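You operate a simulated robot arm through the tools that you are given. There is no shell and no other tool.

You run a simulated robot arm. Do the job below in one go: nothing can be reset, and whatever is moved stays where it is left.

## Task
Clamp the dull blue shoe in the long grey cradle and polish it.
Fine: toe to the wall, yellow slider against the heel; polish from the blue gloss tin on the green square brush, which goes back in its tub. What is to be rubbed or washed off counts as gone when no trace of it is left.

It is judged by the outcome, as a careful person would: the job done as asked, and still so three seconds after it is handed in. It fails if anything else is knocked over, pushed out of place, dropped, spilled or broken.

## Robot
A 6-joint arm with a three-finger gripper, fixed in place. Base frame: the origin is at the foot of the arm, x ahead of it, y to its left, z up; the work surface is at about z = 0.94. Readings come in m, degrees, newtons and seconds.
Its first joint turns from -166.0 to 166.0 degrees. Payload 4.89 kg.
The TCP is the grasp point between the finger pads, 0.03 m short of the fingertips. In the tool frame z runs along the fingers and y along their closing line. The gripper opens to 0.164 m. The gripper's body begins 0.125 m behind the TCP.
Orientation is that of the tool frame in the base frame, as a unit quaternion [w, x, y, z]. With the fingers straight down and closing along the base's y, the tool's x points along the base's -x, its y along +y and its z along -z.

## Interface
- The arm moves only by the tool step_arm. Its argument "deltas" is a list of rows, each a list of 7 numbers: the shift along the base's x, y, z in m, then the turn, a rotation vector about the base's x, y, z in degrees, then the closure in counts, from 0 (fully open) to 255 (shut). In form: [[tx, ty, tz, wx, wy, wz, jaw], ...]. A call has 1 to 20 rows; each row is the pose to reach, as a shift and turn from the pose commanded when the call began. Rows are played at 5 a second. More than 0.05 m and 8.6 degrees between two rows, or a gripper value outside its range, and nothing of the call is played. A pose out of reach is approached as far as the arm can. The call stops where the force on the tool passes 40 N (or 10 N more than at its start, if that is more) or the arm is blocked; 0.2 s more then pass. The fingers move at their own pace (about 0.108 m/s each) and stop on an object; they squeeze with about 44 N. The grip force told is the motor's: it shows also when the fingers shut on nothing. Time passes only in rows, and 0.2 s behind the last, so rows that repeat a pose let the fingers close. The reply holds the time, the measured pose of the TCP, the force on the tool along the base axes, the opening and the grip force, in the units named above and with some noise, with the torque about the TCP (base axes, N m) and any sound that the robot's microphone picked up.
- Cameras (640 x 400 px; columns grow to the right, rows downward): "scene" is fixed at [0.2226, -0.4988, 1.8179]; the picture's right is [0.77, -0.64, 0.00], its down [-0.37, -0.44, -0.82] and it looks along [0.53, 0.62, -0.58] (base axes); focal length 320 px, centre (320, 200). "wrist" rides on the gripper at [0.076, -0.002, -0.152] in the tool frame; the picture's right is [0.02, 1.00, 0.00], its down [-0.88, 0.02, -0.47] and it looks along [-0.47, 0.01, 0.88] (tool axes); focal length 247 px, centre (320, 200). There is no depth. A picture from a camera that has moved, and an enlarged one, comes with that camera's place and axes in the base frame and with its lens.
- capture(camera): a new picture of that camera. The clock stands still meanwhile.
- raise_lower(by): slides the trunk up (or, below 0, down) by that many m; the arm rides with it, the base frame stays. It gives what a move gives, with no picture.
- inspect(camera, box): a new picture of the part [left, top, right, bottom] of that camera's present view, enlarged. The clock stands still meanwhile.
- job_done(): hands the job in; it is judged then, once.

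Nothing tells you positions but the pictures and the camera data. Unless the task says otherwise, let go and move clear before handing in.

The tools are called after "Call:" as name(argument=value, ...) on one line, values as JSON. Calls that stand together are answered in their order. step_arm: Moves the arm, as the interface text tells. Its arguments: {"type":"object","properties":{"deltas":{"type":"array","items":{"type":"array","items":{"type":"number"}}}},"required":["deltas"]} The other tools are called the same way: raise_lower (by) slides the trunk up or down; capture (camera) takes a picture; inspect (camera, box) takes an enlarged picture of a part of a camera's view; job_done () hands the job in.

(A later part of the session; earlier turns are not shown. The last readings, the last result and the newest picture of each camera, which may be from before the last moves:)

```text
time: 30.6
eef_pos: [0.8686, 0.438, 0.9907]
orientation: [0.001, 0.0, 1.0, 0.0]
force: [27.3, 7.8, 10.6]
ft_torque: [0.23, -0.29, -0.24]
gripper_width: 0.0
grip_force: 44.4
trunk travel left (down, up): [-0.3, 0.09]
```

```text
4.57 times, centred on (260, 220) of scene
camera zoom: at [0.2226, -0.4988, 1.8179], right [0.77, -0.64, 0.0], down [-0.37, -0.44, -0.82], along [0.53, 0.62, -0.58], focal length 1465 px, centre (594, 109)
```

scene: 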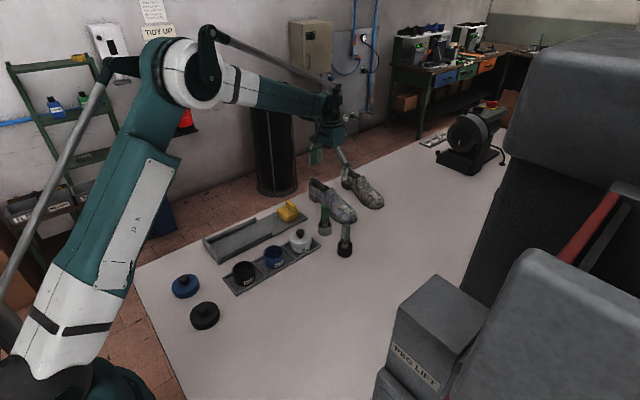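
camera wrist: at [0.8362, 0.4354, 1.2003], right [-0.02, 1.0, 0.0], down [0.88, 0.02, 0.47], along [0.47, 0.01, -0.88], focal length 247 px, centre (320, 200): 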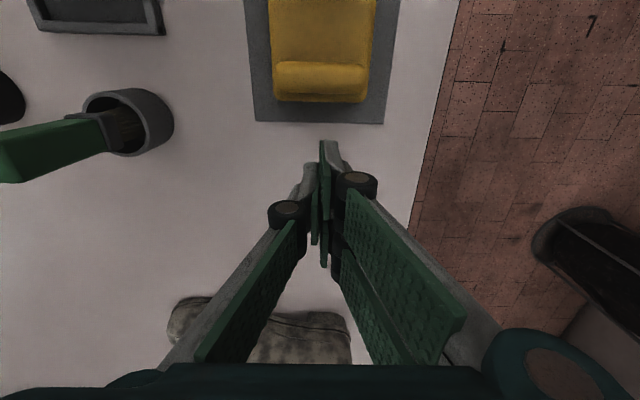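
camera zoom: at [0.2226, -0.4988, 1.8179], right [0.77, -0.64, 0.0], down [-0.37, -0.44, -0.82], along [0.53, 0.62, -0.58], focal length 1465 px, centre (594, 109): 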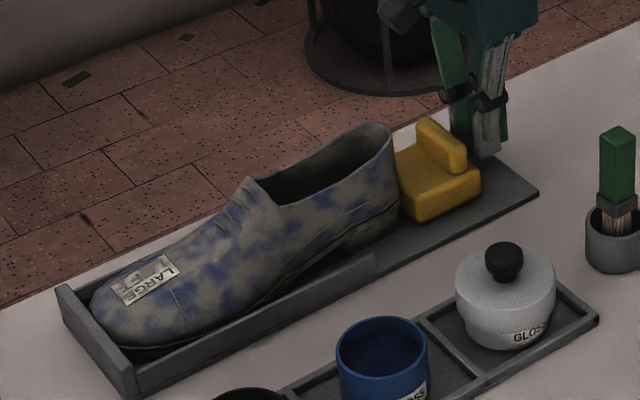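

The force jumped to 27 N, so the shoe is now pressed between wall and slider. I'll back off, rise and check from above.

Call:
step_arm(deltas=[[0.005, 0, 0, 0, 0, 0, 255], [0.012, 0, 0, 0, 0, 0, 255], [0.025, 0, 0, 0, 0, 0, 255], [0.035, 0, 0.01, 0, 0, 0, 255], [0.04, 0, 0.04, 0, 0, 0, 255], [0.04, 0, 0.08, 0, 0, 0, 255], [0.03, 0, 0.12, 0, 0, 0, 255], [0.0, 0, 0.16, 0, 0, 0, 255], [-0.035, 0, 0.19, 0, 0, 0, 255], [-0.075, 0, 0.21, 0, 0, 0, 255], [-0.115, 0, 0.22, 0, 0, 0, 255], [-0.155, 0, 0.23, 0, 0, 0, 255], [-0.195, 0, 0.24, 0, 0, 0, 255], [-0.235, 0, 0.25, 0, 0, 0, 255], [-0.27, 0, 0.26, 0, 0, 0, 255], [-0.27, 0, 0.26, 0, 0, 0, 255]])

Call:
inspect(camera="wrist", box=[240, 10, 400, 260])

Call:
inspect(camera="wrist", box=[270, 10, 370, 100])

Call:
inspect(camera="wrist", box=[270, 160, 370, 250])

Call:
inspect(camera="scene", box=[190, 180, 330, 260])

```text
time: 34.0
eef_pos: [0.5924, 0.4374, 1.2531]
orientation: [0.0, 0.0, 1.0, -0.001]
force: [-1.0, 0.3, 0.8]
ft_torque: [0.05, -0.21, 0.01]
gripper_width: 0.0
grip_force: 44.6
trunk travel left (down, up): [-0.3, 0.09]
```

```text
1.60 times, centred on (320, 135) of wrist
camera zoom: at [0.5158, 0.4363, 1.4062], right [-0.02, 1.0, 0.0], down [0.88, 0.02, 0.47], along [0.47, 0.01, -0.88], focal length 395 px, centre (320, 304)
```

zoom: 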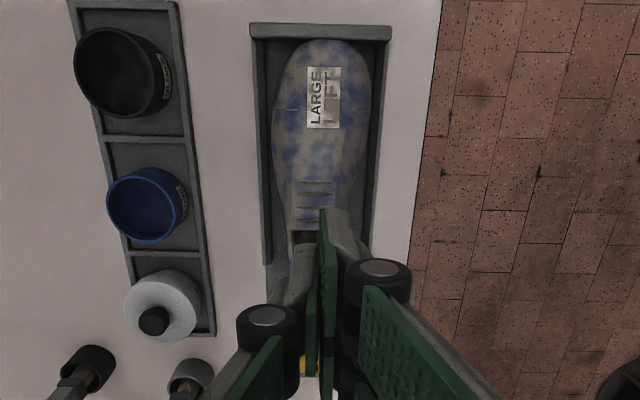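

```text
4.44 times, centred on (320, 55) of wrist
camera zoom: at [0.5158, 0.4363, 1.4062], right [-0.02, 1.0, 0.0], down [0.88, 0.02, 0.47], along [0.47, 0.01, -0.88], focal length 1098 px, centre (320, 844)
```

zoom: 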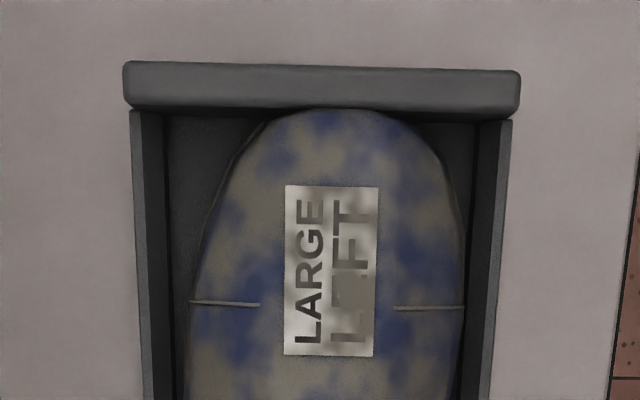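

```text
4.44 times, centred on (320, 205) of wrist
camera zoom: at [0.5158, 0.4363, 1.4062], right [-0.02, 1.0, 0.0], down [0.88, 0.02, 0.47], along [0.47, 0.01, -0.88], focal length 1098 px, centre (320, 178)
```

zoom: 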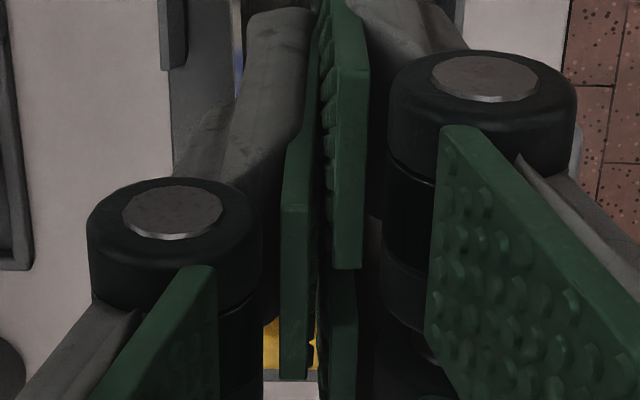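

```text
4.57 times, centred on (260, 220) of scene
camera zoom: at [0.2226, -0.4988, 1.8179], right [0.77, -0.64, 0.0], down [-0.37, -0.44, -0.82], along [0.53, 0.62, -0.58], focal length 1465 px, centre (594, 109)
```

zoom: 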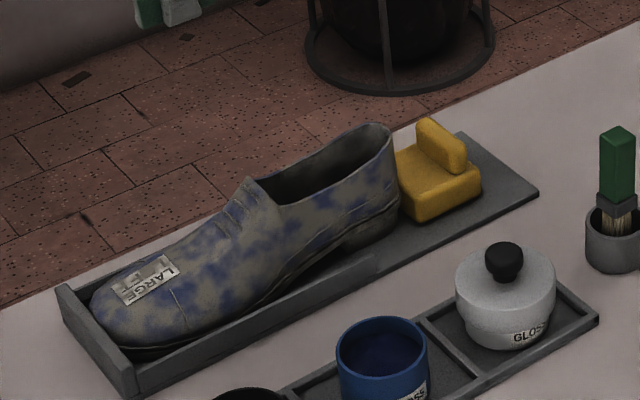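

Toe is touching the end wall and the slider is against the heel. Next I'll look at the green brush from above to plan the grip.

Call:
step_arm(deltas=[[0.025, -0.02, -0.005, 0, 0, 0, 200], [0.05, -0.04, -0.01, 0, 0, 0, 150], [0.075, -0.06, -0.015, 0, 0, 0, 120], [0.1, -0.08, -0.02, 0, 0, 0, 90], [0.125, -0.1, -0.025, 0, 0, 0, 60], [0.15, -0.12, -0.03, 0, 0, 0, 40], [0.175, -0.14, -0.035, 0, 0, 0, 40], [0.2, -0.16, -0.04, 0, 0, 0, 40], [0.21, -0.175, -0.04, 0, 0, 0, 40], [0.21, -0.175, -0.04, 0, 0, 0, 40]])

Call:
capture(camera="wrist")

Call:
inspect(camera="wrist", box=[260, 90, 380, 210])

Call:
inspect(camera="scene", box=[300, 190, 360, 250])

```text
time: 36.2
eef_pos: [0.8056, 0.2607, 1.2113]
orientation: [0.0, 0.001, 1.0, 0.0]
force: [0.2, -0.2, -0.4]
ft_torque: [0.03, 0.07, -0.02]
gripper_width: 0.1382
grip_force: 0.0
trunk travel left (down, up): [-0.3, 0.09]
```

```text
taken
camera wrist: at [0.7293, 0.26, 1.3643], right [-0.02, 1.0, 0.0], down [0.88, 0.02, 0.47], along [0.47, 0.01, -0.88], focal length 247 px, centre (320, 200)
```

wrist: 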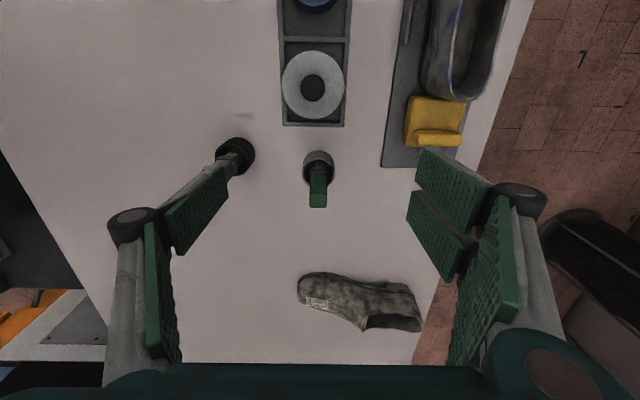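

```text
3.33 times, centred on (320, 150) of wrist
camera zoom: at [0.7293, 0.26, 1.3643], right [-0.02, 1.0, 0.0], down [0.88, 0.02, 0.47], along [0.47, 0.01, -0.88], focal length 823 px, centre (320, 367)
```

zoom: 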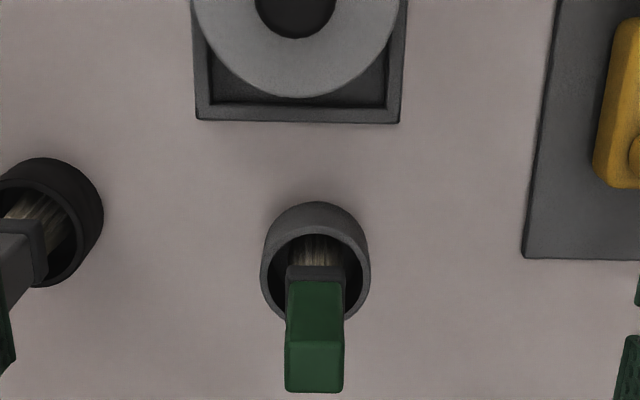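

```text
6.67 times, centred on (330, 220) of scene
camera zoom: at [0.2226, -0.4988, 1.8179], right [0.77, -0.64, 0.0], down [-0.37, -0.44, -0.82], along [0.53, 0.62, -0.58], focal length 2136 px, centre (253, 67)
```

zoom: 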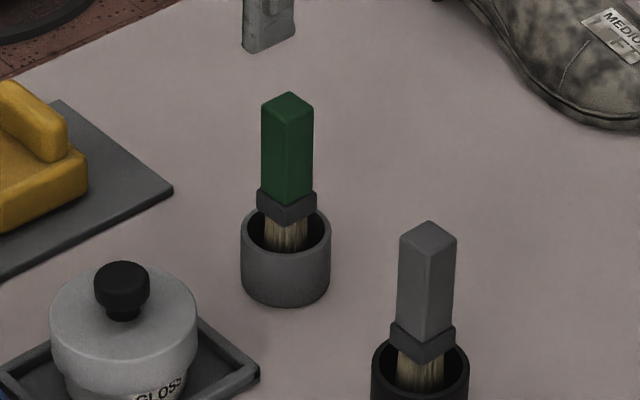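

The green brush stands upright in its grey tub at about (0.882, 0.261), handle roughly 22 mm square from z≈1.015 to 1.076. I'll turn the gripper by -90° so it closes along x, and move above the brush.

Call:
step_arm(deltas=[[0.007, 0, 0.01, 0, 0, -8.2, 80], [0.014, 0, 0.01, 0, 0, -16.4, 120], [0.021, 0, 0.01, 0, 0, -24.6, 140], [0.028, 0, 0.01, 0, 0, -32.8, 140], [0.035, 0, 0.01, 0, 0, -41, 140], [0.042, 0, 0.01, 0, 0, -49.2, 140], [0.049, 0, 0.005, 0, 0, -57.4, 140], [0.056, 0, 0, 0, 0, -65.6, 140], [0.063, 0, -0.01, 0, 0, -73.8, 140], [0.07, 0, -0.02, 0, 0, -82, 140], [0.0765, 0, -0.03, 0, 0, -90, 140], [0.0765, 0, -0.03, 0, 0, -90, 140]])

Call:
capture(camera="wrist")

Call:
inspect(camera="scene", box=[280, 150, 380, 250])

```text
time: 38.8
eef_pos: [0.8827, 0.262, 1.1809]
orientation: [0.0, 0.708, 0.706, -0.001]
force: [0.2, 0.1, -0.1]
ft_torque: [-0.06, 0.07, -0.05]
gripper_width: 0.0738
grip_force: 0.0
trunk travel left (down, up): [-0.3, 0.09]
```

```text
taken
camera wrist: at [0.8811, 0.3406, 1.3348], right [1.0, 0.02, 0.0], down [0.02, -0.88, 0.47], along [0.01, -0.47, -0.88], focal length 247 px, centre (320, 200)
```

wrist: 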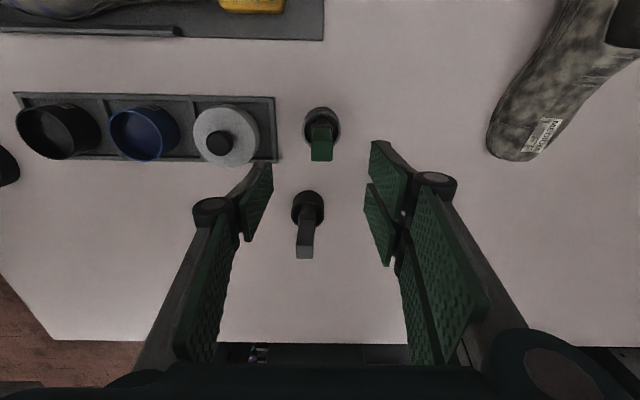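

```text
4.00 times, centred on (330, 200) of scene
camera zoom: at [0.2226, -0.4988, 1.8179], right [0.77, -0.64, 0.0], down [-0.37, -0.44, -0.82], along [0.53, 0.62, -0.58], focal length 1282 px, centre (280, 200)
```

zoom: 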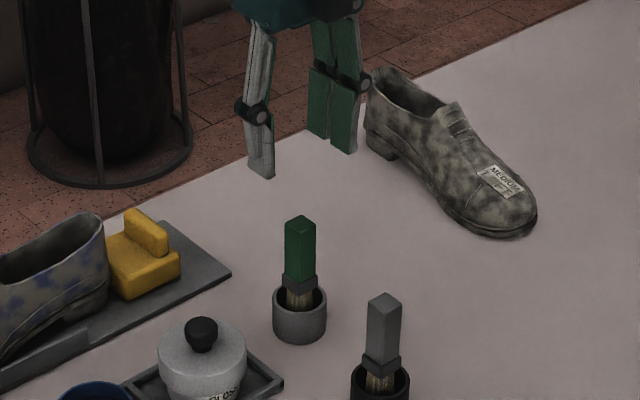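

I'll zoom in on the brush from this side to refine its position before descending.

Call:
inspect(camera="wrist", box=[280, 90, 360, 180])

Call:
inspect(camera="wrist", box=[10, 60, 290, 180])

```text
4.44 times, centred on (320, 135) of wrist
camera zoom: at [0.8811, 0.3406, 1.3348], right [1.0, 0.02, 0.0], down [0.02, -0.88, 0.47], along [0.01, -0.47, -0.88], focal length 1098 px, centre (320, 489)
```

zoom: 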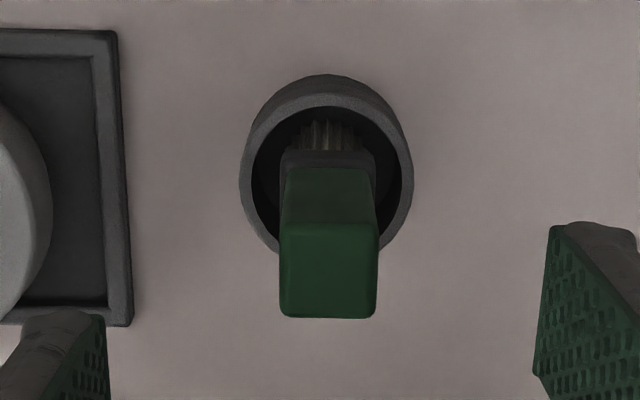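

```text
2.29 times, centred on (150, 120) of wrist
camera zoom: at [0.8811, 0.3406, 1.3348], right [1.0, 0.02, 0.0], down [0.02, -0.88, 0.47], along [0.01, -0.47, -0.88], focal length 564 px, centre (709, 383)
```

zoom: 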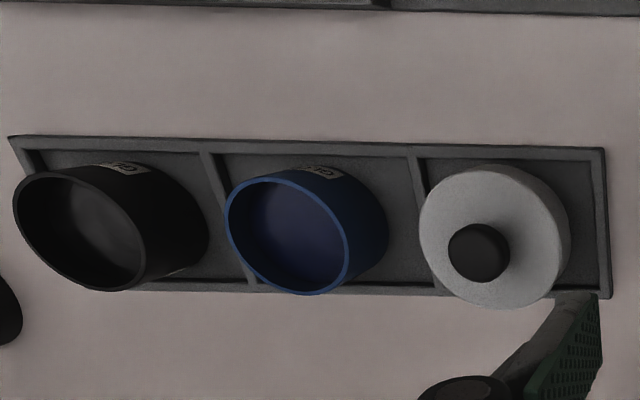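

Handle centre is at about (0.885, 0.263). I'll descend with the fingers around the handle and close on it.

Call:
step_arm(deltas=[[0.002, 0.001, -0.03, 0, 0, 0, 140], [0.002, 0.001, -0.06, 0, 0, 0, 140], [0.002, 0.001, -0.09, 0, 0, 0, 140], [0.002, 0.001, -0.115, 0, 0, 0, 140], [0.002, 0.001, -0.132, 0, 0, 0, 140], [0.002, 0.001, -0.132, 0, 0, 0, 140]])

Call:
capture(camera="wrist")

Call:
inspect(camera="scene", box=[290, 170, 360, 250])

```text
time: 40.2
eef_pos: [0.8834, 0.2627, 1.0492]
orientation: [0.0, 0.707, 0.707, 0.0]
force: [0.4, 0.3, 0.0]
ft_torque: [0.0, 0.03, -0.03]
gripper_width: 0.0738
grip_force: 0.1
trunk travel left (down, up): [-0.3, 0.09]
```

```text
taken
camera wrist: at [0.8812, 0.3398, 1.2028], right [1.0, 0.02, 0.0], down [0.02, -0.88, 0.47], along [0.01, -0.47, -0.88], focal length 247 px, centre (320, 200)
```

wrist: 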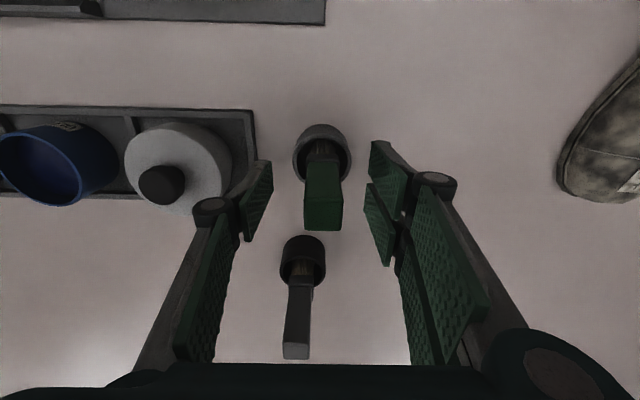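

```text
5.00 times, centred on (325, 210) of scene
camera zoom: at [0.2226, -0.4988, 1.8179], right [0.77, -0.64, 0.0], down [-0.37, -0.44, -0.82], along [0.53, 0.62, -0.58], focal length 1602 px, centre (295, 150)
```

zoom: 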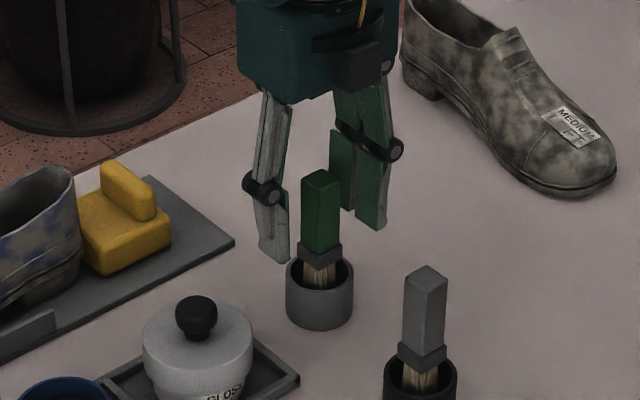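

The handle is between the pads and centred. I'll close on it.

Call:
step_arm(deltas=[[0, 0, 0, 0, 0, 0, 170], [0, 0, 0, 0, 0, 0, 200], [0, 0, 0, 0, 0, 0, 255], [0, 0, 0, 0, 0, 0, 255], [0, 0, 0, 0, 0, 0, 255]])

Call:
capture(camera="wrist")

```text
time: 41.4
eef_pos: [0.883, 0.2626, 1.0498]
orientation: [0.001, 0.707, 0.707, 0.0]
force: [0.1, 0.1, 0.2]
ft_torque: [0.01, 0.02, 0.01]
gripper_width: 0.0271
grip_force: 44.4
trunk travel left (down, up): [-0.3, 0.09]
```

```text
taken
camera wrist: at [0.8809, 0.3397, 1.2032], right [1.0, 0.02, 0.0], down [0.02, -0.88, 0.47], along [0.01, -0.47, -0.88], focal length 247 px, centre (320, 200)
```

wrist: 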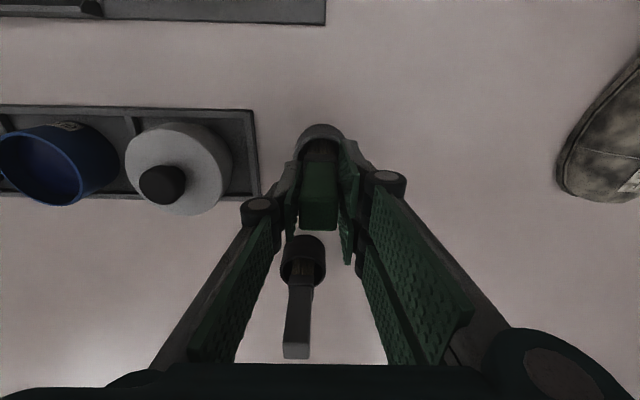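

The handle is gripped at 27 mm; I note the tub pose as TCP (0.883, 0.2626, 1.050). I'll lift the brush straight up.

Call:
step_arm(deltas=[[0, 0, 0.01, 0, 0, 0, 255], [0, 0, 0.025, 0, 0, 0, 255], [0, 0, 0.045, 0, 0, 0, 255], [0, 0, 0.07, 0, 0, 0, 255], [0, 0, 0.1, 0, 0, 0, 255], [0, 0, 0.13, 0, 0, 0, 255], [0, 0, 0.13, 0, 0, 0, 255]])

Call:
capture(camera="wrist")

Call:
inspect(camera="scene", box=[280, 130, 370, 250])

```text
time: 43.0
eef_pos: [0.8826, 0.2613, 1.1814]
orientation: [0.001, 0.707, 0.707, 0.0]
force: [-1.3, -0.8, 0.4]
ft_torque: [0.0, -0.08, 0.02]
gripper_width: 0.0269
grip_force: 44.3
trunk travel left (down, up): [-0.3, 0.09]
```

```text
taken
camera wrist: at [0.8809, 0.3393, 1.3352], right [1.0, 0.02, 0.0], down [0.02, -0.88, 0.47], along [0.01, -0.47, -0.88], focal length 247 px, centre (320, 200)
```

wrist: 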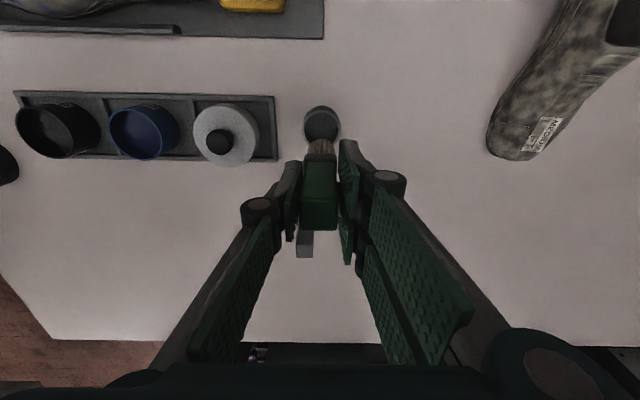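

```text
3.33 times, centred on (325, 190) of scene
camera zoom: at [0.2226, -0.4988, 1.8179], right [0.77, -0.64, 0.0], down [-0.37, -0.44, -0.82], along [0.53, 0.62, -0.58], focal length 1068 px, centre (303, 233)
```

zoom: 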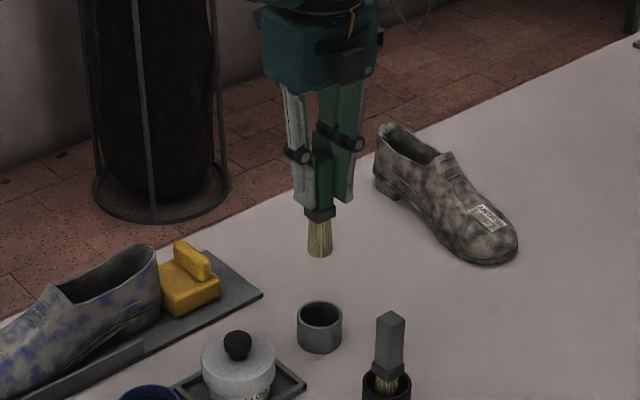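

The brush is out; its tip is about 0.107–0.112 m below the TCP. I'll carry it over the open blue tin at around (0.625, 0.250).

Call:
step_arm(deltas=[[-0.03, -0.001, 0.01, 0, 0, 0, 255], [-0.06, -0.002, 0.01, 0, 0, 0, 255], [-0.09, -0.003, 0.01, 0, 0, 0, 255], [-0.12, -0.004, 0.01, 0, 0, 0, 255], [-0.15, -0.006, 0.01, 0, 0, 0, 255], [-0.18, -0.008, 0.01, 0, 0, 0, 255], [-0.21, -0.01, 0.01, 0, 0, 0, 255], [-0.24, -0.011, 0.005, 0, 0, 0, 255], [-0.258, -0.012, 0.0, 0, 0, 0, 255], [-0.258, -0.012, 0.0, 0, 0, 0, 255]])

Call:
capture(camera="wrist")

Call:
inspect(camera="scene", box=[210, 170, 330, 300])

```text
time: 45.2
eef_pos: [0.6261, 0.2517, 1.1794]
orientation: [0.0, 0.707, 0.707, 0.0]
force: [-0.8, -0.2, -0.7]
ft_torque: [0.05, -0.05, -0.02]
gripper_width: 0.0269
grip_force: 44.0
trunk travel left (down, up): [-0.3, 0.09]
```

```text
taken
camera wrist: at [0.6245, 0.3287, 1.333], right [1.0, 0.02, 0.0], down [0.02, -0.88, 0.47], along [0.01, -0.47, -0.88], focal length 247 px, centre (320, 200)
```

wrist: 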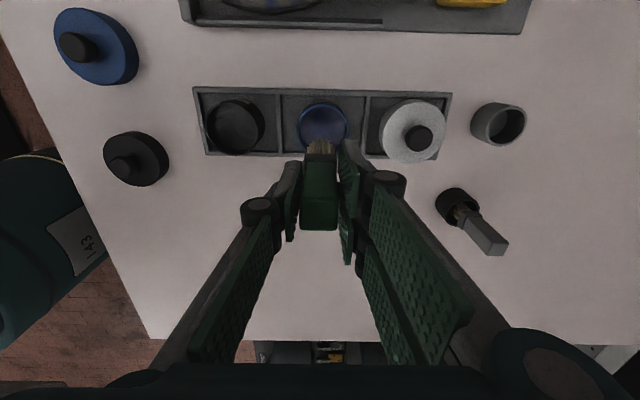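

```text
3.08 times, centred on (270, 235) of scene
camera zoom: at [0.2226, -0.4988, 1.8179], right [0.77, -0.64, 0.0], down [-0.37, -0.44, -0.82], along [0.53, 0.62, -0.58], focal length 986 px, centre (474, 92)
```

zoom: 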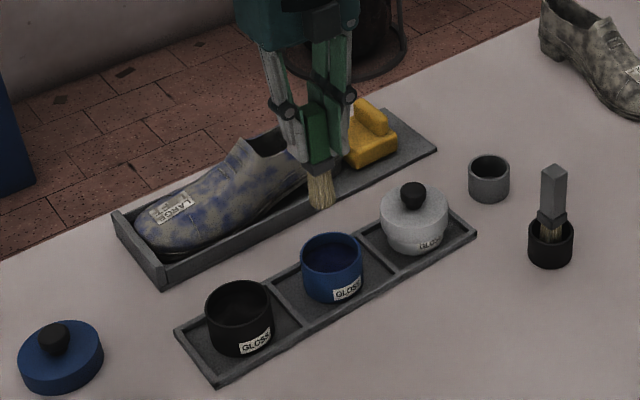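

I'll zoom in on the tin under the brush to get its exact centre and the polish level.

Call:
inspect(camera="wrist", box=[270, 80, 380, 170])

Call:
inspect(camera="scene", box=[245, 215, 315, 285])

```text
4.44 times, centred on (325, 125) of wrist
camera zoom: at [0.6245, 0.3287, 1.333], right [1.0, 0.02, 0.0], down [0.02, -0.88, 0.47], along [0.01, -0.47, -0.88], focal length 1098 px, centre (298, 533)
```

zoom: 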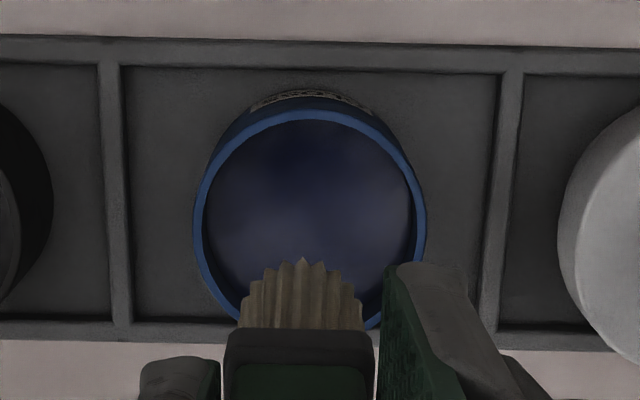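

```text
5.71 times, centred on (280, 250) of scene
camera zoom: at [0.2226, -0.4988, 1.8179], right [0.77, -0.64, 0.0], down [-0.37, -0.44, -0.82], along [0.53, 0.62, -0.58], focal length 1831 px, centre (549, -86)
```

zoom: 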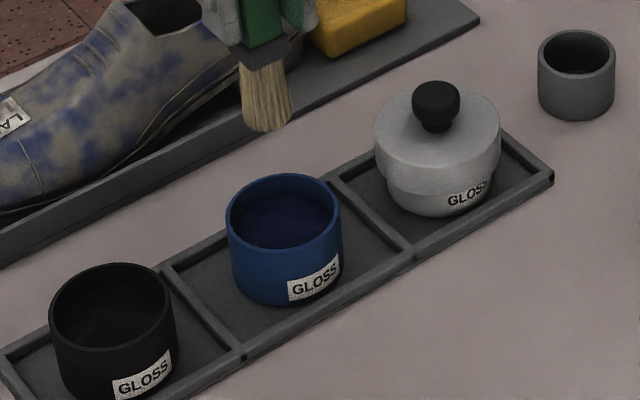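

The tin's centre is at about (0.630, 0.2545) with its rim at z≈0.987. I'll align the brush and lower it into the tin, watching the force.

Call:
step_arm(deltas=[[0.0035, 0.003, 0, 0, 0, 0, 255], [0.0035, 0.003, -0.025, 0, 0, 0, 255], [0.0035, 0.003, -0.05, 0, 0, 0, 255], [0.0035, 0.003, -0.075, 0, 0, 0, 255], [0.0035, 0.003, -0.09, 0, 0, 0, 255], [0.0035, 0.003, -0.095, 0, 0, 0, 255], [0.0035, 0.003, -0.095, 0, 0, 0, 255]])

Call:
inspect(camera="scene", box=[235, 190, 315, 285])

Call:
capture(camera="wrist")

```text
time: 46.8
eef_pos: [0.6311, 0.2547, 1.0846]
orientation: [0.0, 0.707, 0.707, 0.001]
force: [-0.1, 0.7, -0.2]
ft_torque: [-0.01, 0.04, 0.02]
gripper_width: 0.027
grip_force: 44.0
trunk travel left (down, up): [-0.3, 0.09]
```

```text
4.21 times, centred on (275, 238) of scene
camera zoom: at [0.2226, -0.4988, 1.8179], right [0.77, -0.64, 0.0], down [-0.37, -0.44, -0.82], along [0.53, 0.62, -0.58], focal length 1349 px, centre (510, 42)
```

zoom: 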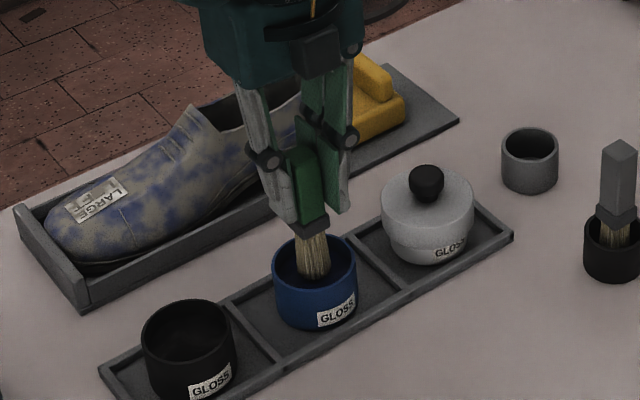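

```text
taken
camera wrist: at [0.6292, 0.3323, 1.2383], right [1.0, 0.02, 0.0], down [0.02, -0.88, 0.47], along [0.01, -0.47, -0.88], focal length 247 px, centre (320, 200)
```

wrist: 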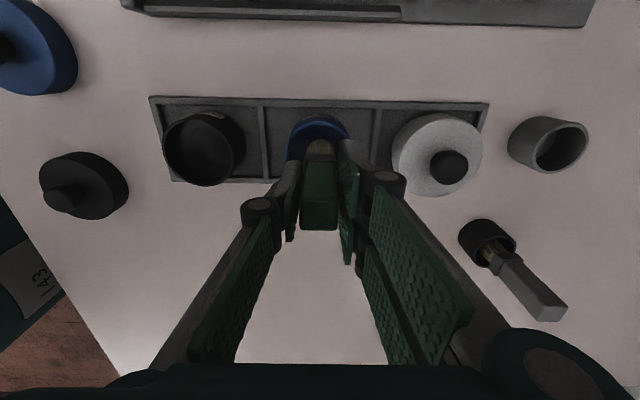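

The brush is centred in the tin. I'll zoom in to see how far the bristles are from the polish.

Call:
inspect(camera="scene", box=[260, 225, 300, 275])

```text
8.00 times, centred on (280, 250) of scene
camera zoom: at [0.2226, -0.4988, 1.8179], right [0.77, -0.64, 0.0], down [-0.37, -0.44, -0.82], along [0.53, 0.62, -0.58], focal length 2563 px, centre (640, -200)
```

zoom: 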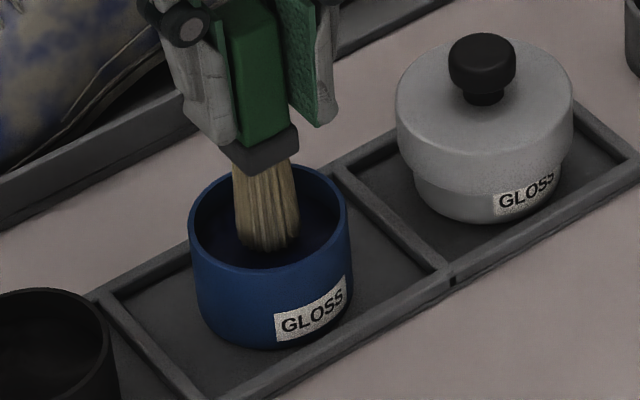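

The bristle tips are just above the polish. I'll lower slowly until there is a bit of contact.

Call:
step_arm(deltas=[[0, 0, -0.004, 0, 0, 0, 255], [0, 0, -0.008, 0, 0, 0, 255], [0, 0, -0.012, 0, 0, 0, 255], [0, 0, -0.012, 0, 0, 0, 255]])

Call:
inspect(camera="scene", box=[260, 225, 300, 275])

```text
time: 47.4
eef_pos: [0.6307, 0.2552, 1.0795]
orientation: [0.001, 0.707, 0.707, 0.002]
force: [2.5, 0.3, 29.4]
ft_torque: [0.02, -0.24, 0.04]
gripper_width: 0.0273
grip_force: 43.3
trunk travel left (down, up): [-0.3, 0.09]
stopped in row 2: the force on the tool passed its limit at 40 N (the readings are from after the stop); the commanded pose is now the measured one
```

```text
8.00 times, centred on (280, 250) of scene
camera zoom: at [0.2226, -0.4988, 1.8179], right [0.77, -0.64, 0.0], down [-0.37, -0.44, -0.82], along [0.53, 0.62, -0.58], focal length 2563 px, centre (640, -200)
```

zoom: 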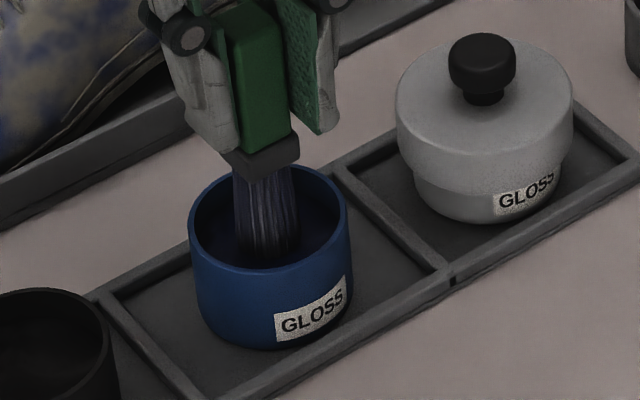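

The polish is firm and was reached at TCP z≈1.081; the bristles are now visibly blue with polish. I'll lift out and go look at the shoe up close to plan the strokes.

Call:
step_arm(deltas=[[0, 0, 0.005, 0, 0, 0, 255], [0, 0, 0.03, 0, 0, 0, 255], [0, 0, 0.06, 0, 0, 0, 255], [0, 0, 0.09, 0, 0, 0, 255], [0, 0, 0.12, 0, 0, 0, 255], [0, 0.02, 0.15, 0, 0, 0, 255], [0, 0.05, 0.17, 0, 0, 0, 255], [0, 0.08, 0.17, 0, 0, 0, 255], [0, 0.11, 0.17, 0, 0, 0, 255], [0, 0.11, 0.17, 0, 0, 0, 255]])

Call:
capture(camera="wrist")

Call:
inspect(camera="scene", box=[190, 130, 330, 280])

```text
time: 49.6
eef_pos: [0.6325, 0.3677, 1.2482]
orientation: [0.001, 0.707, 0.707, -0.001]
force: [0.3, 0.7, -1.2]
ft_torque: [-0.11, 0.07, 0.0]
gripper_width: 0.027
grip_force: 44.0
trunk travel left (down, up): [-0.3, 0.09]
```

```text
taken
camera wrist: at [0.6289, 0.4446, 1.4031], right [1.0, 0.02, 0.0], down [0.02, -0.88, 0.47], along [0.01, -0.47, -0.88], focal length 247 px, centre (320, 200)
```

wrist: 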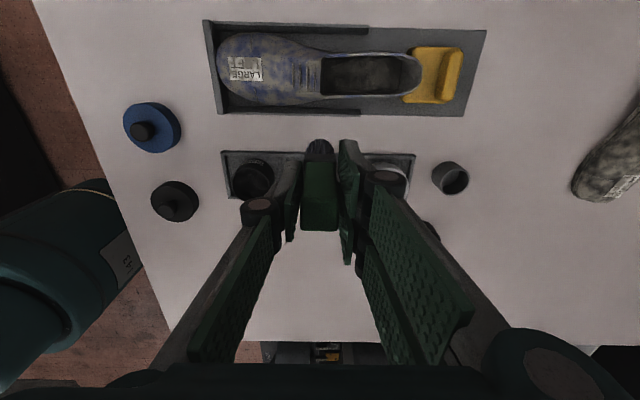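

```text
2.67 times, centred on (260, 205) of scene
camera zoom: at [0.2226, -0.4988, 1.8179], right [0.77, -0.64, 0.0], down [-0.37, -0.44, -0.82], along [0.53, 0.62, -0.58], focal length 854 px, centre (480, 187)
```

zoom: 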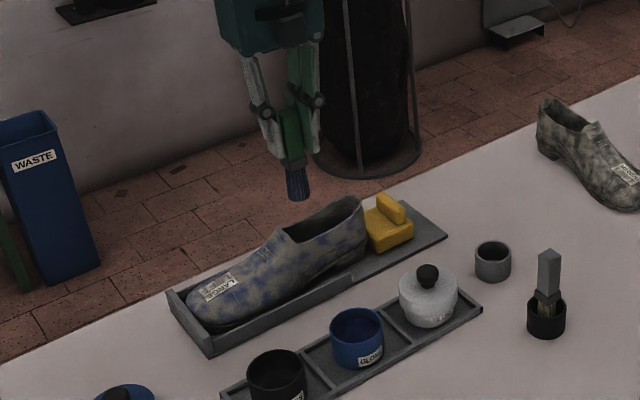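

Call:
inspect(camera="wrist", box=[195, 10, 495, 130])

Call:
inspect(camera="scene", box=[200, 195, 320, 265])

```text
2.13 times, centred on (345, 70) of wrist
camera zoom: at [0.6289, 0.4446, 1.4031], right [1.0, 0.02, 0.0], down [0.02, -0.88, 0.47], along [0.01, -0.47, -0.88], focal length 527 px, centre (267, 477)
```

zoom: 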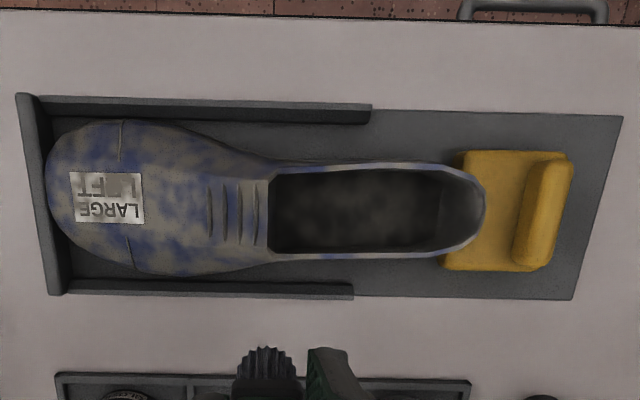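

```text
5.33 times, centred on (260, 230) of scene
camera zoom: at [0.2226, -0.4988, 1.8179], right [0.77, -0.64, 0.0], down [-0.37, -0.44, -0.82], along [0.53, 0.62, -0.58], focal length 1709 px, centre (640, 40)
```

zoom: 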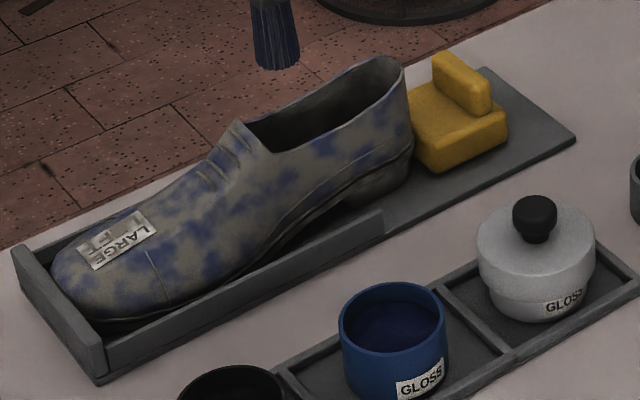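

The brush is loaded. I'll make a first trial stroke on the vamp, tilting the brush about 30° to face the sloping surface and stopping 2 cm above it.

Call:
step_arm(deltas=[[-0.03, 0.017, 0, 0, -7.5, 0, 255], [-0.06, 0.035, 0, 0, -15, 0, 255], [-0.09, 0.052, -0.01, 0, -22.5, 0, 255], [-0.121, 0.0693, -0.03, 0, -30, 0, 255], [-0.121, 0.0693, -0.06, 0, -30, 0, 255], [-0.121, 0.0693, -0.09, 0, -30, 0, 255], [-0.121, 0.0693, -0.117, 0, -30, 0, 255], [-0.121, 0.0693, -0.117, 0, -30, 0, 255]])

Call:
capture(camera="wrist")

Call:
inspect(camera="scene", box=[190, 150, 320, 265])

```text
time: 51.4
eef_pos: [0.5083, 0.4331, 1.1313]
orientation: [0.183, 0.683, 0.683, 0.183]
force: [1.0, 1.1, -0.3]
ft_torque: [-0.04, 0.06, -0.02]
gripper_width: 0.0274
grip_force: 43.8
trunk travel left (down, up): [-0.3, 0.09]
```

```text
taken
camera wrist: at [0.4307, 0.5092, 1.2641], right [0.87, 0.02, 0.5], down [-0.22, -0.88, 0.42], along [0.45, -0.47, -0.76], focal length 247 px, centre (320, 200)
```

wrist: 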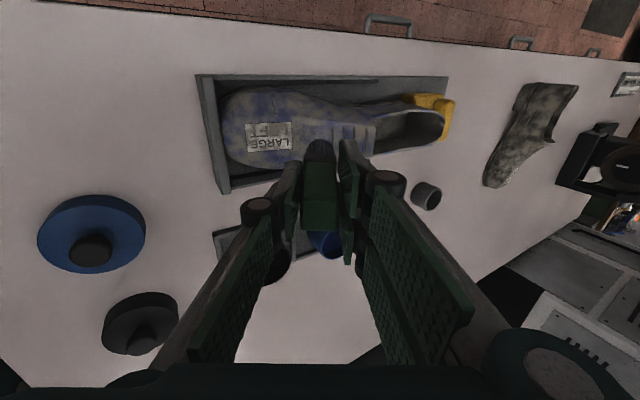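

```text
3.48 times, centred on (255, 208) of scene
camera zoom: at [0.2226, -0.4988, 1.8179], right [0.77, -0.64, 0.0], down [-0.37, -0.44, -0.82], along [0.53, 0.62, -0.58], focal length 1114 px, centre (546, 174)
```

zoom: 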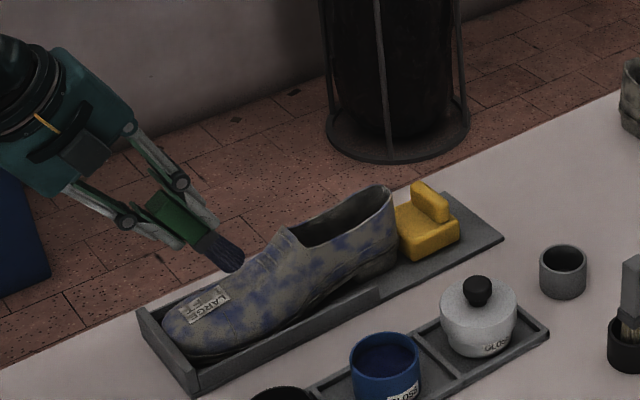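

The brush is about 2 cm above the vamp. I'll advance along its axis in small steps toward contact.

Call:
step_arm(deltas=[[0.003, 0.0025, -0.0052, 0, 0, 0, 255], [0.006, 0.0025, -0.0104, 0, 0, 0, 255], [0.0075, 0.0025, -0.013, 0, 0, 0, 255], [0.0085, 0.0025, -0.0147, 0, 0, 0, 255]])

Call:
inspect(camera="scene", box=[205, 190, 305, 260])

```text
time: 52.4
eef_pos: [0.5187, 0.436, 1.1169]
orientation: [0.183, 0.683, 0.683, 0.184]
force: [0.1, 0.2, -0.7]
ft_torque: [-0.02, -0.02, -0.04]
gripper_width: 0.027
grip_force: 44.2
trunk travel left (down, up): [-0.3, 0.09]
```

```text
5.71 times, centred on (255, 225) of scene
camera zoom: at [0.2226, -0.4988, 1.8179], right [0.77, -0.64, 0.0], down [-0.37, -0.44, -0.82], along [0.53, 0.62, -0.58], focal length 1831 px, centre (691, 57)
```

zoom: 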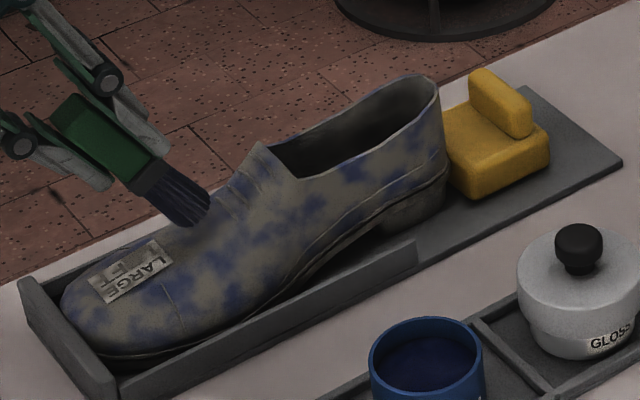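

The brush tip is almost on the surface (its shadow is nearly meeting it). I'll advance a few more millimetres.

Call:
step_arm(deltas=[[0.0005, 0, -0.0009, 0, 0, 0, 255], [0.001, 0, -0.0017, 0, 0, 0, 255], [0.0015, 0, -0.0026, 0, 0, 0, 255], [0.002, 0, -0.0035, 0, 0, 0, 255]])

```text
time: 53.4
eef_pos: [0.5205, 0.4365, 1.1138]
orientation: [0.184, 0.683, 0.683, 0.183]
force: [0.9, 0.0, -0.9]
ft_torque: [0.05, -0.02, 0.03]
gripper_width: 0.0269
grip_force: 44.5
trunk travel left (down, up): [-0.3, 0.09]
```

Call:
step_arm(deltas=[[0.0005, 0, -0.0009, 0, 0, 0, 255], [0.001, 0, -0.0017, 0, 0, 0, 255], [0.0015, 0, -0.0026, 0, 0, 0, 255]])

Call:
inspect(camera="scene", box=[205, 190, 305, 260])

```text
time: 54.2
eef_pos: [0.5213, 0.4359, 1.1119]
orientation: [0.184, 0.683, 0.683, 0.184]
force: [0.6, 0.2, -0.4]
ft_torque: [0.0, 0.0, -0.05]
gripper_width: 0.0271
grip_force: 43.3
trunk travel left (down, up): [-0.3, 0.09]
```

```text
5.71 times, centred on (255, 225) of scene
camera zoom: at [0.2226, -0.4988, 1.8179], right [0.77, -0.64, 0.0], down [-0.37, -0.44, -0.82], along [0.53, 0.62, -0.58], focal length 1831 px, centre (691, 57)
```

zoom: 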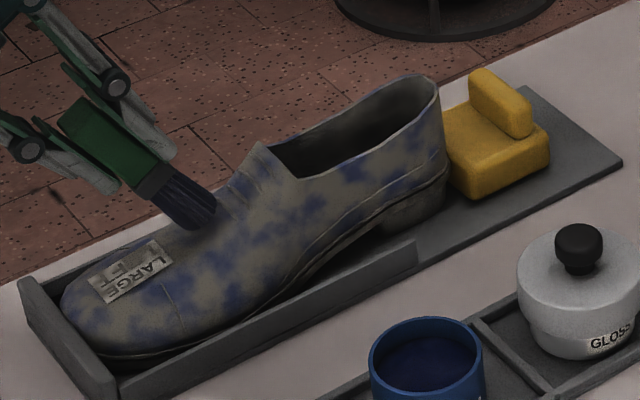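

Still no contact, so the gap is a few mm more. I'll advance further in 1.2 mm steps.

Call:
step_arm(deltas=[[0.0006, 0, -0.001, 0, 0, 0, 255], [0.0012, 0, -0.002, 0, 0, 0, 255], [0.0018, 0, -0.003, 0, 0, 0, 255], [0.0024, 0, -0.004, 0, 0, 0, 255]])

Call:
inspect(camera="scene", box=[215, 200, 275, 250])

```text
time: 55.2
eef_pos: [0.5249, 0.4381, 1.1076]
orientation: [0.183, 0.682, 0.684, 0.183]
force: [-0.3, 0.0, -0.7]
ft_torque: [-0.01, 0.01, -0.01]
gripper_width: 0.0272
grip_force: 43.9
trunk travel left (down, up): [-0.3, 0.09]
```

```text
8.00 times, centred on (245, 225) of scene
camera zoom: at [0.2226, -0.4988, 1.8179], right [0.77, -0.64, 0.0], down [-0.37, -0.44, -0.82], along [0.53, 0.62, -0.58], focal length 2563 px, centre (920, 0)
```

zoom: 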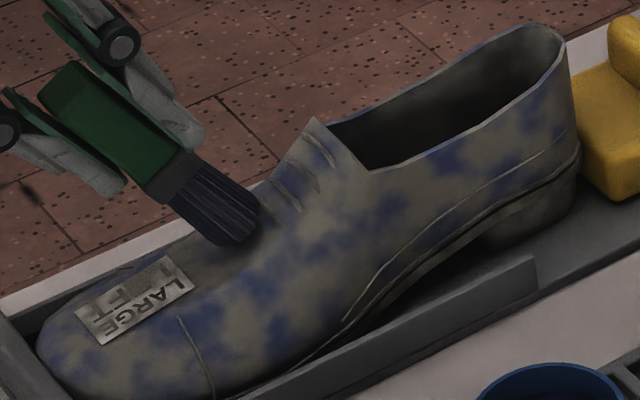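

Call:
step_arm(deltas=[[0.0006, 0, -0.001, 0, 0, 0, 255], [0.0012, 0, -0.002, 0, 0, 0, 255], [0.0018, 0, -0.003, 0, 0, 0, 255]])

Call:
inspect(camera="scene", box=[215, 200, 275, 250])

```text
time: 56.0
eef_pos: [0.5267, 0.437, 1.1053]
orientation: [0.184, 0.683, 0.682, 0.183]
force: [0.4, 0.5, -1.4]
ft_torque: [-0.04, 0.01, 0.0]
gripper_width: 0.0276
grip_force: 43.7
trunk travel left (down, up): [-0.3, 0.09]
```

```text
8.00 times, centred on (245, 225) of scene
camera zoom: at [0.2226, -0.4988, 1.8179], right [0.77, -0.64, 0.0], down [-0.37, -0.44, -0.82], along [0.53, 0.62, -0.58], focal length 2563 px, centre (920, 0)
```

zoom: 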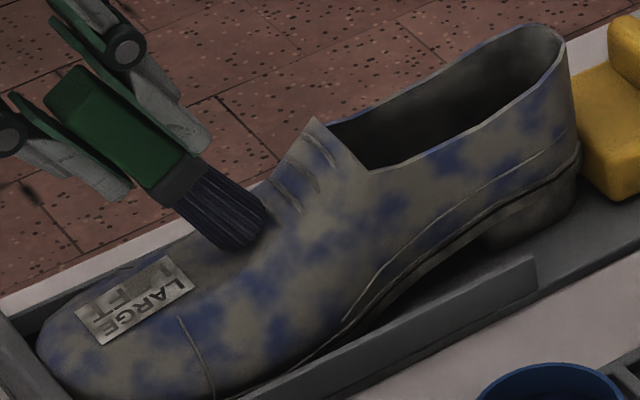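

Call:
step_arm(deltas=[[0.0006, 0, -0.001, 0, 0, 0, 255], [0.0012, 0, -0.002, 0, 0, 0, 255], [0.0018, 0, -0.003, 0, 0, 0, 255]])

Call:
inspect(camera="scene", box=[215, 200, 275, 250])

Call:
capture(camera="wrist")

```text
time: 56.7
eef_pos: [0.5272, 0.4361, 1.1032]
orientation: [0.184, 0.682, 0.683, 0.184]
force: [-9.9, -3.6, 33.3]
ft_torque: [-0.32, -0.32, -0.11]
gripper_width: 0.027
grip_force: 43.9
trunk travel left (down, up): [-0.3, 0.09]
stopped in row 3: the force on the tool passed its limit at 40 N (the readings are from after the stop); the commanded pose is now the measured one
```

```text
8.00 times, centred on (245, 225) of scene
camera zoom: at [0.2226, -0.4988, 1.8179], right [0.77, -0.64, 0.0], down [-0.37, -0.44, -0.82], along [0.53, 0.62, -0.58], focal length 2563 px, centre (920, 0)
```

zoom: 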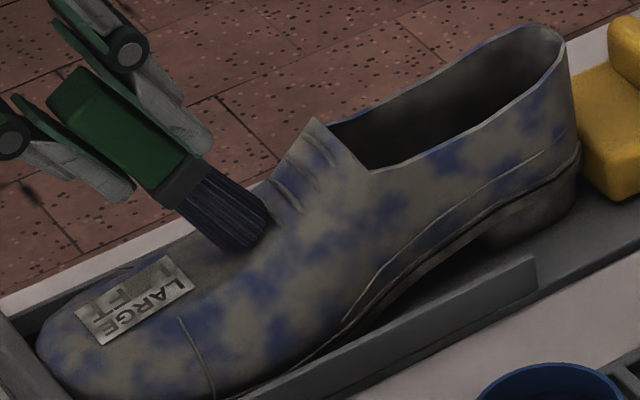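

```text
taken
camera wrist: at [0.4489, 0.5138, 1.2355], right [0.86, 0.02, 0.5], down [-0.22, -0.88, 0.42], along [0.45, -0.47, -0.76], focal length 247 px, centre (320, 200)
```

wrist: 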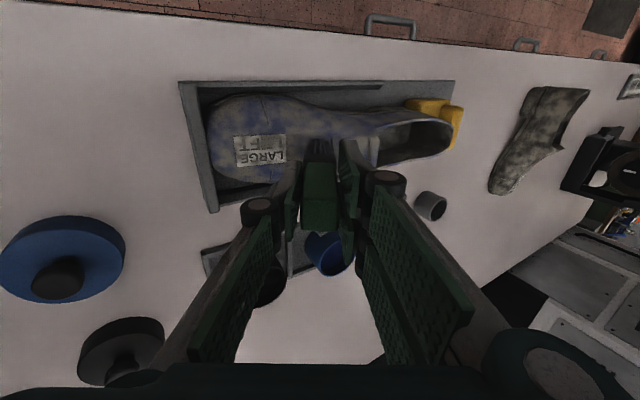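

Contact came at tip ≈(0.575, 0.437, 1.007) — the surface is a bit lower than I estimated, and contact is stiff. I'll ease off and drag the brush toward the toe along the surface, then look at the effect.

Call:
step_arm(deltas=[[-0.0008, 0, 0.0012, 0, 0, 0, 255], [-0.006, 0, -0.0005, 0, 0, 0, 255], [-0.012, 0, -0.002, 0, 0, 0, 255], [-0.018, 0, -0.004, 0, 0, 0, 255], [-0.024, 0, -0.006, 0, 0, 0, 255]])

Call:
inspect(camera="scene", box=[215, 200, 275, 250])

```text
time: 57.9
eef_pos: [0.5076, 0.4373, 1.0978]
orientation: [0.185, 0.683, 0.682, 0.185]
force: [-7.3, 1.1, 35.2]
ft_torque: [0.08, -0.79, 0.05]
gripper_width: 0.0273
grip_force: 43.6
trunk travel left (down, up): [-0.3, 0.09]
stopped in row 5: the force on the tool passed its limit at 48 N (the readings are from after the stop); the commanded pose is now the measured one
```

```text
8.00 times, centred on (245, 225) of scene
camera zoom: at [0.2226, -0.4988, 1.8179], right [0.77, -0.64, 0.0], down [-0.37, -0.44, -0.82], along [0.53, 0.62, -0.58], focal length 2563 px, centre (920, 0)
```

zoom: 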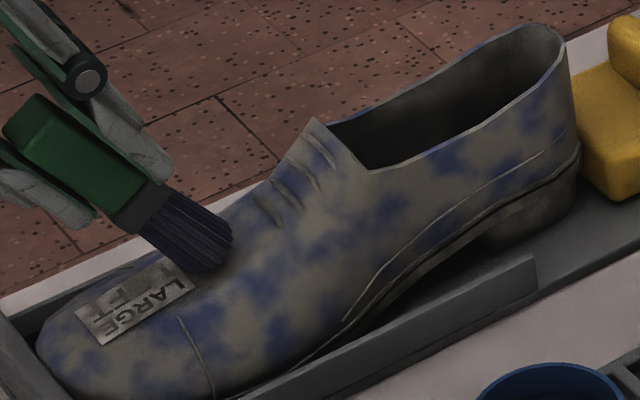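

I'll lift off a little and check whether the dull film was cleared where the brush touched.

Call:
step_arm(deltas=[[-0.005, 0, 0.0087, 0, 0, 0, 255], [-0.02, 0, 0.0346, 0, 0, 0, 255], [-0.04, 0, 0.06, 0, 0, 0, 255]])

Call:
inspect(camera="scene", box=[215, 200, 275, 250])

Call:
inspect(camera="wrist", box=[190, 50, 470, 200])

```text
time: 58.7
eef_pos: [0.4676, 0.4373, 1.1563]
orientation: [0.184, 0.683, 0.682, 0.184]
force: [0.3, 0.4, -1.0]
ft_torque: [-0.03, 0.1, 0.0]
gripper_width: 0.0273
grip_force: 43.7
trunk travel left (down, up): [-0.3, 0.09]
```

```text
8.00 times, centred on (245, 225) of scene
camera zoom: at [0.2226, -0.4988, 1.8179], right [0.77, -0.64, 0.0], down [-0.37, -0.44, -0.82], along [0.53, 0.62, -0.58], focal length 2563 px, centre (920, 0)
```

zoom: 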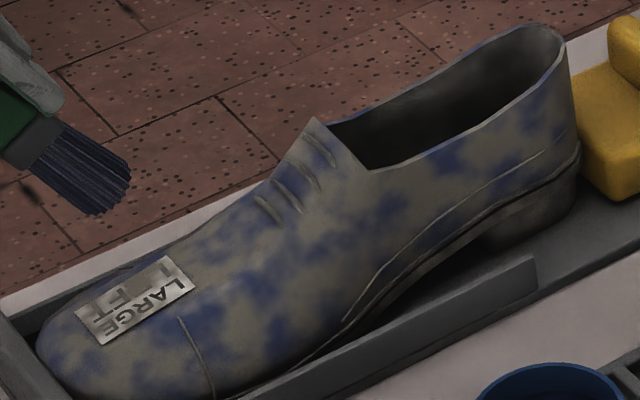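

```text
2.29 times, centred on (330, 125) of wrist
camera zoom: at [0.3891, 0.516, 1.2883], right [0.86, 0.02, 0.5], down [-0.22, -0.88, 0.42], along [0.45, -0.47, -0.76], focal length 564 px, centre (297, 371)
```

zoom: 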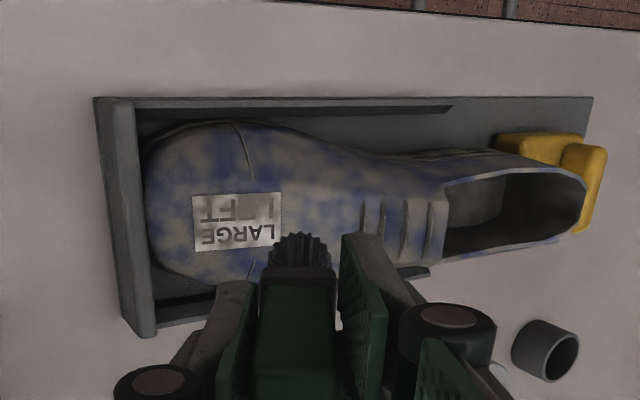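

Call:
inspect(camera="scene", box=[200, 195, 320, 265])

```text
5.33 times, centred on (260, 230) of scene
camera zoom: at [0.2226, -0.4988, 1.8179], right [0.77, -0.64, 0.0], down [-0.37, -0.44, -0.82], along [0.53, 0.62, -0.58], focal length 1709 px, centre (640, 40)
```

zoom: 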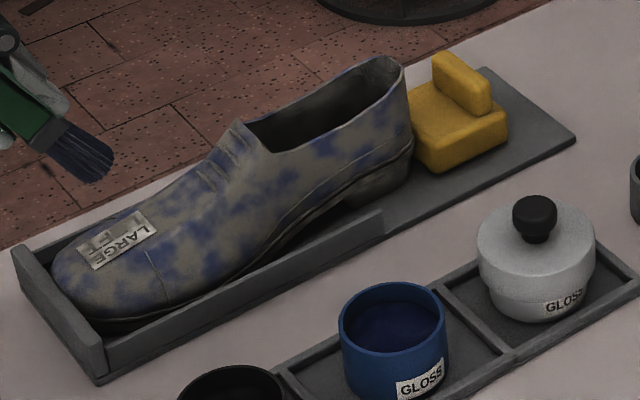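

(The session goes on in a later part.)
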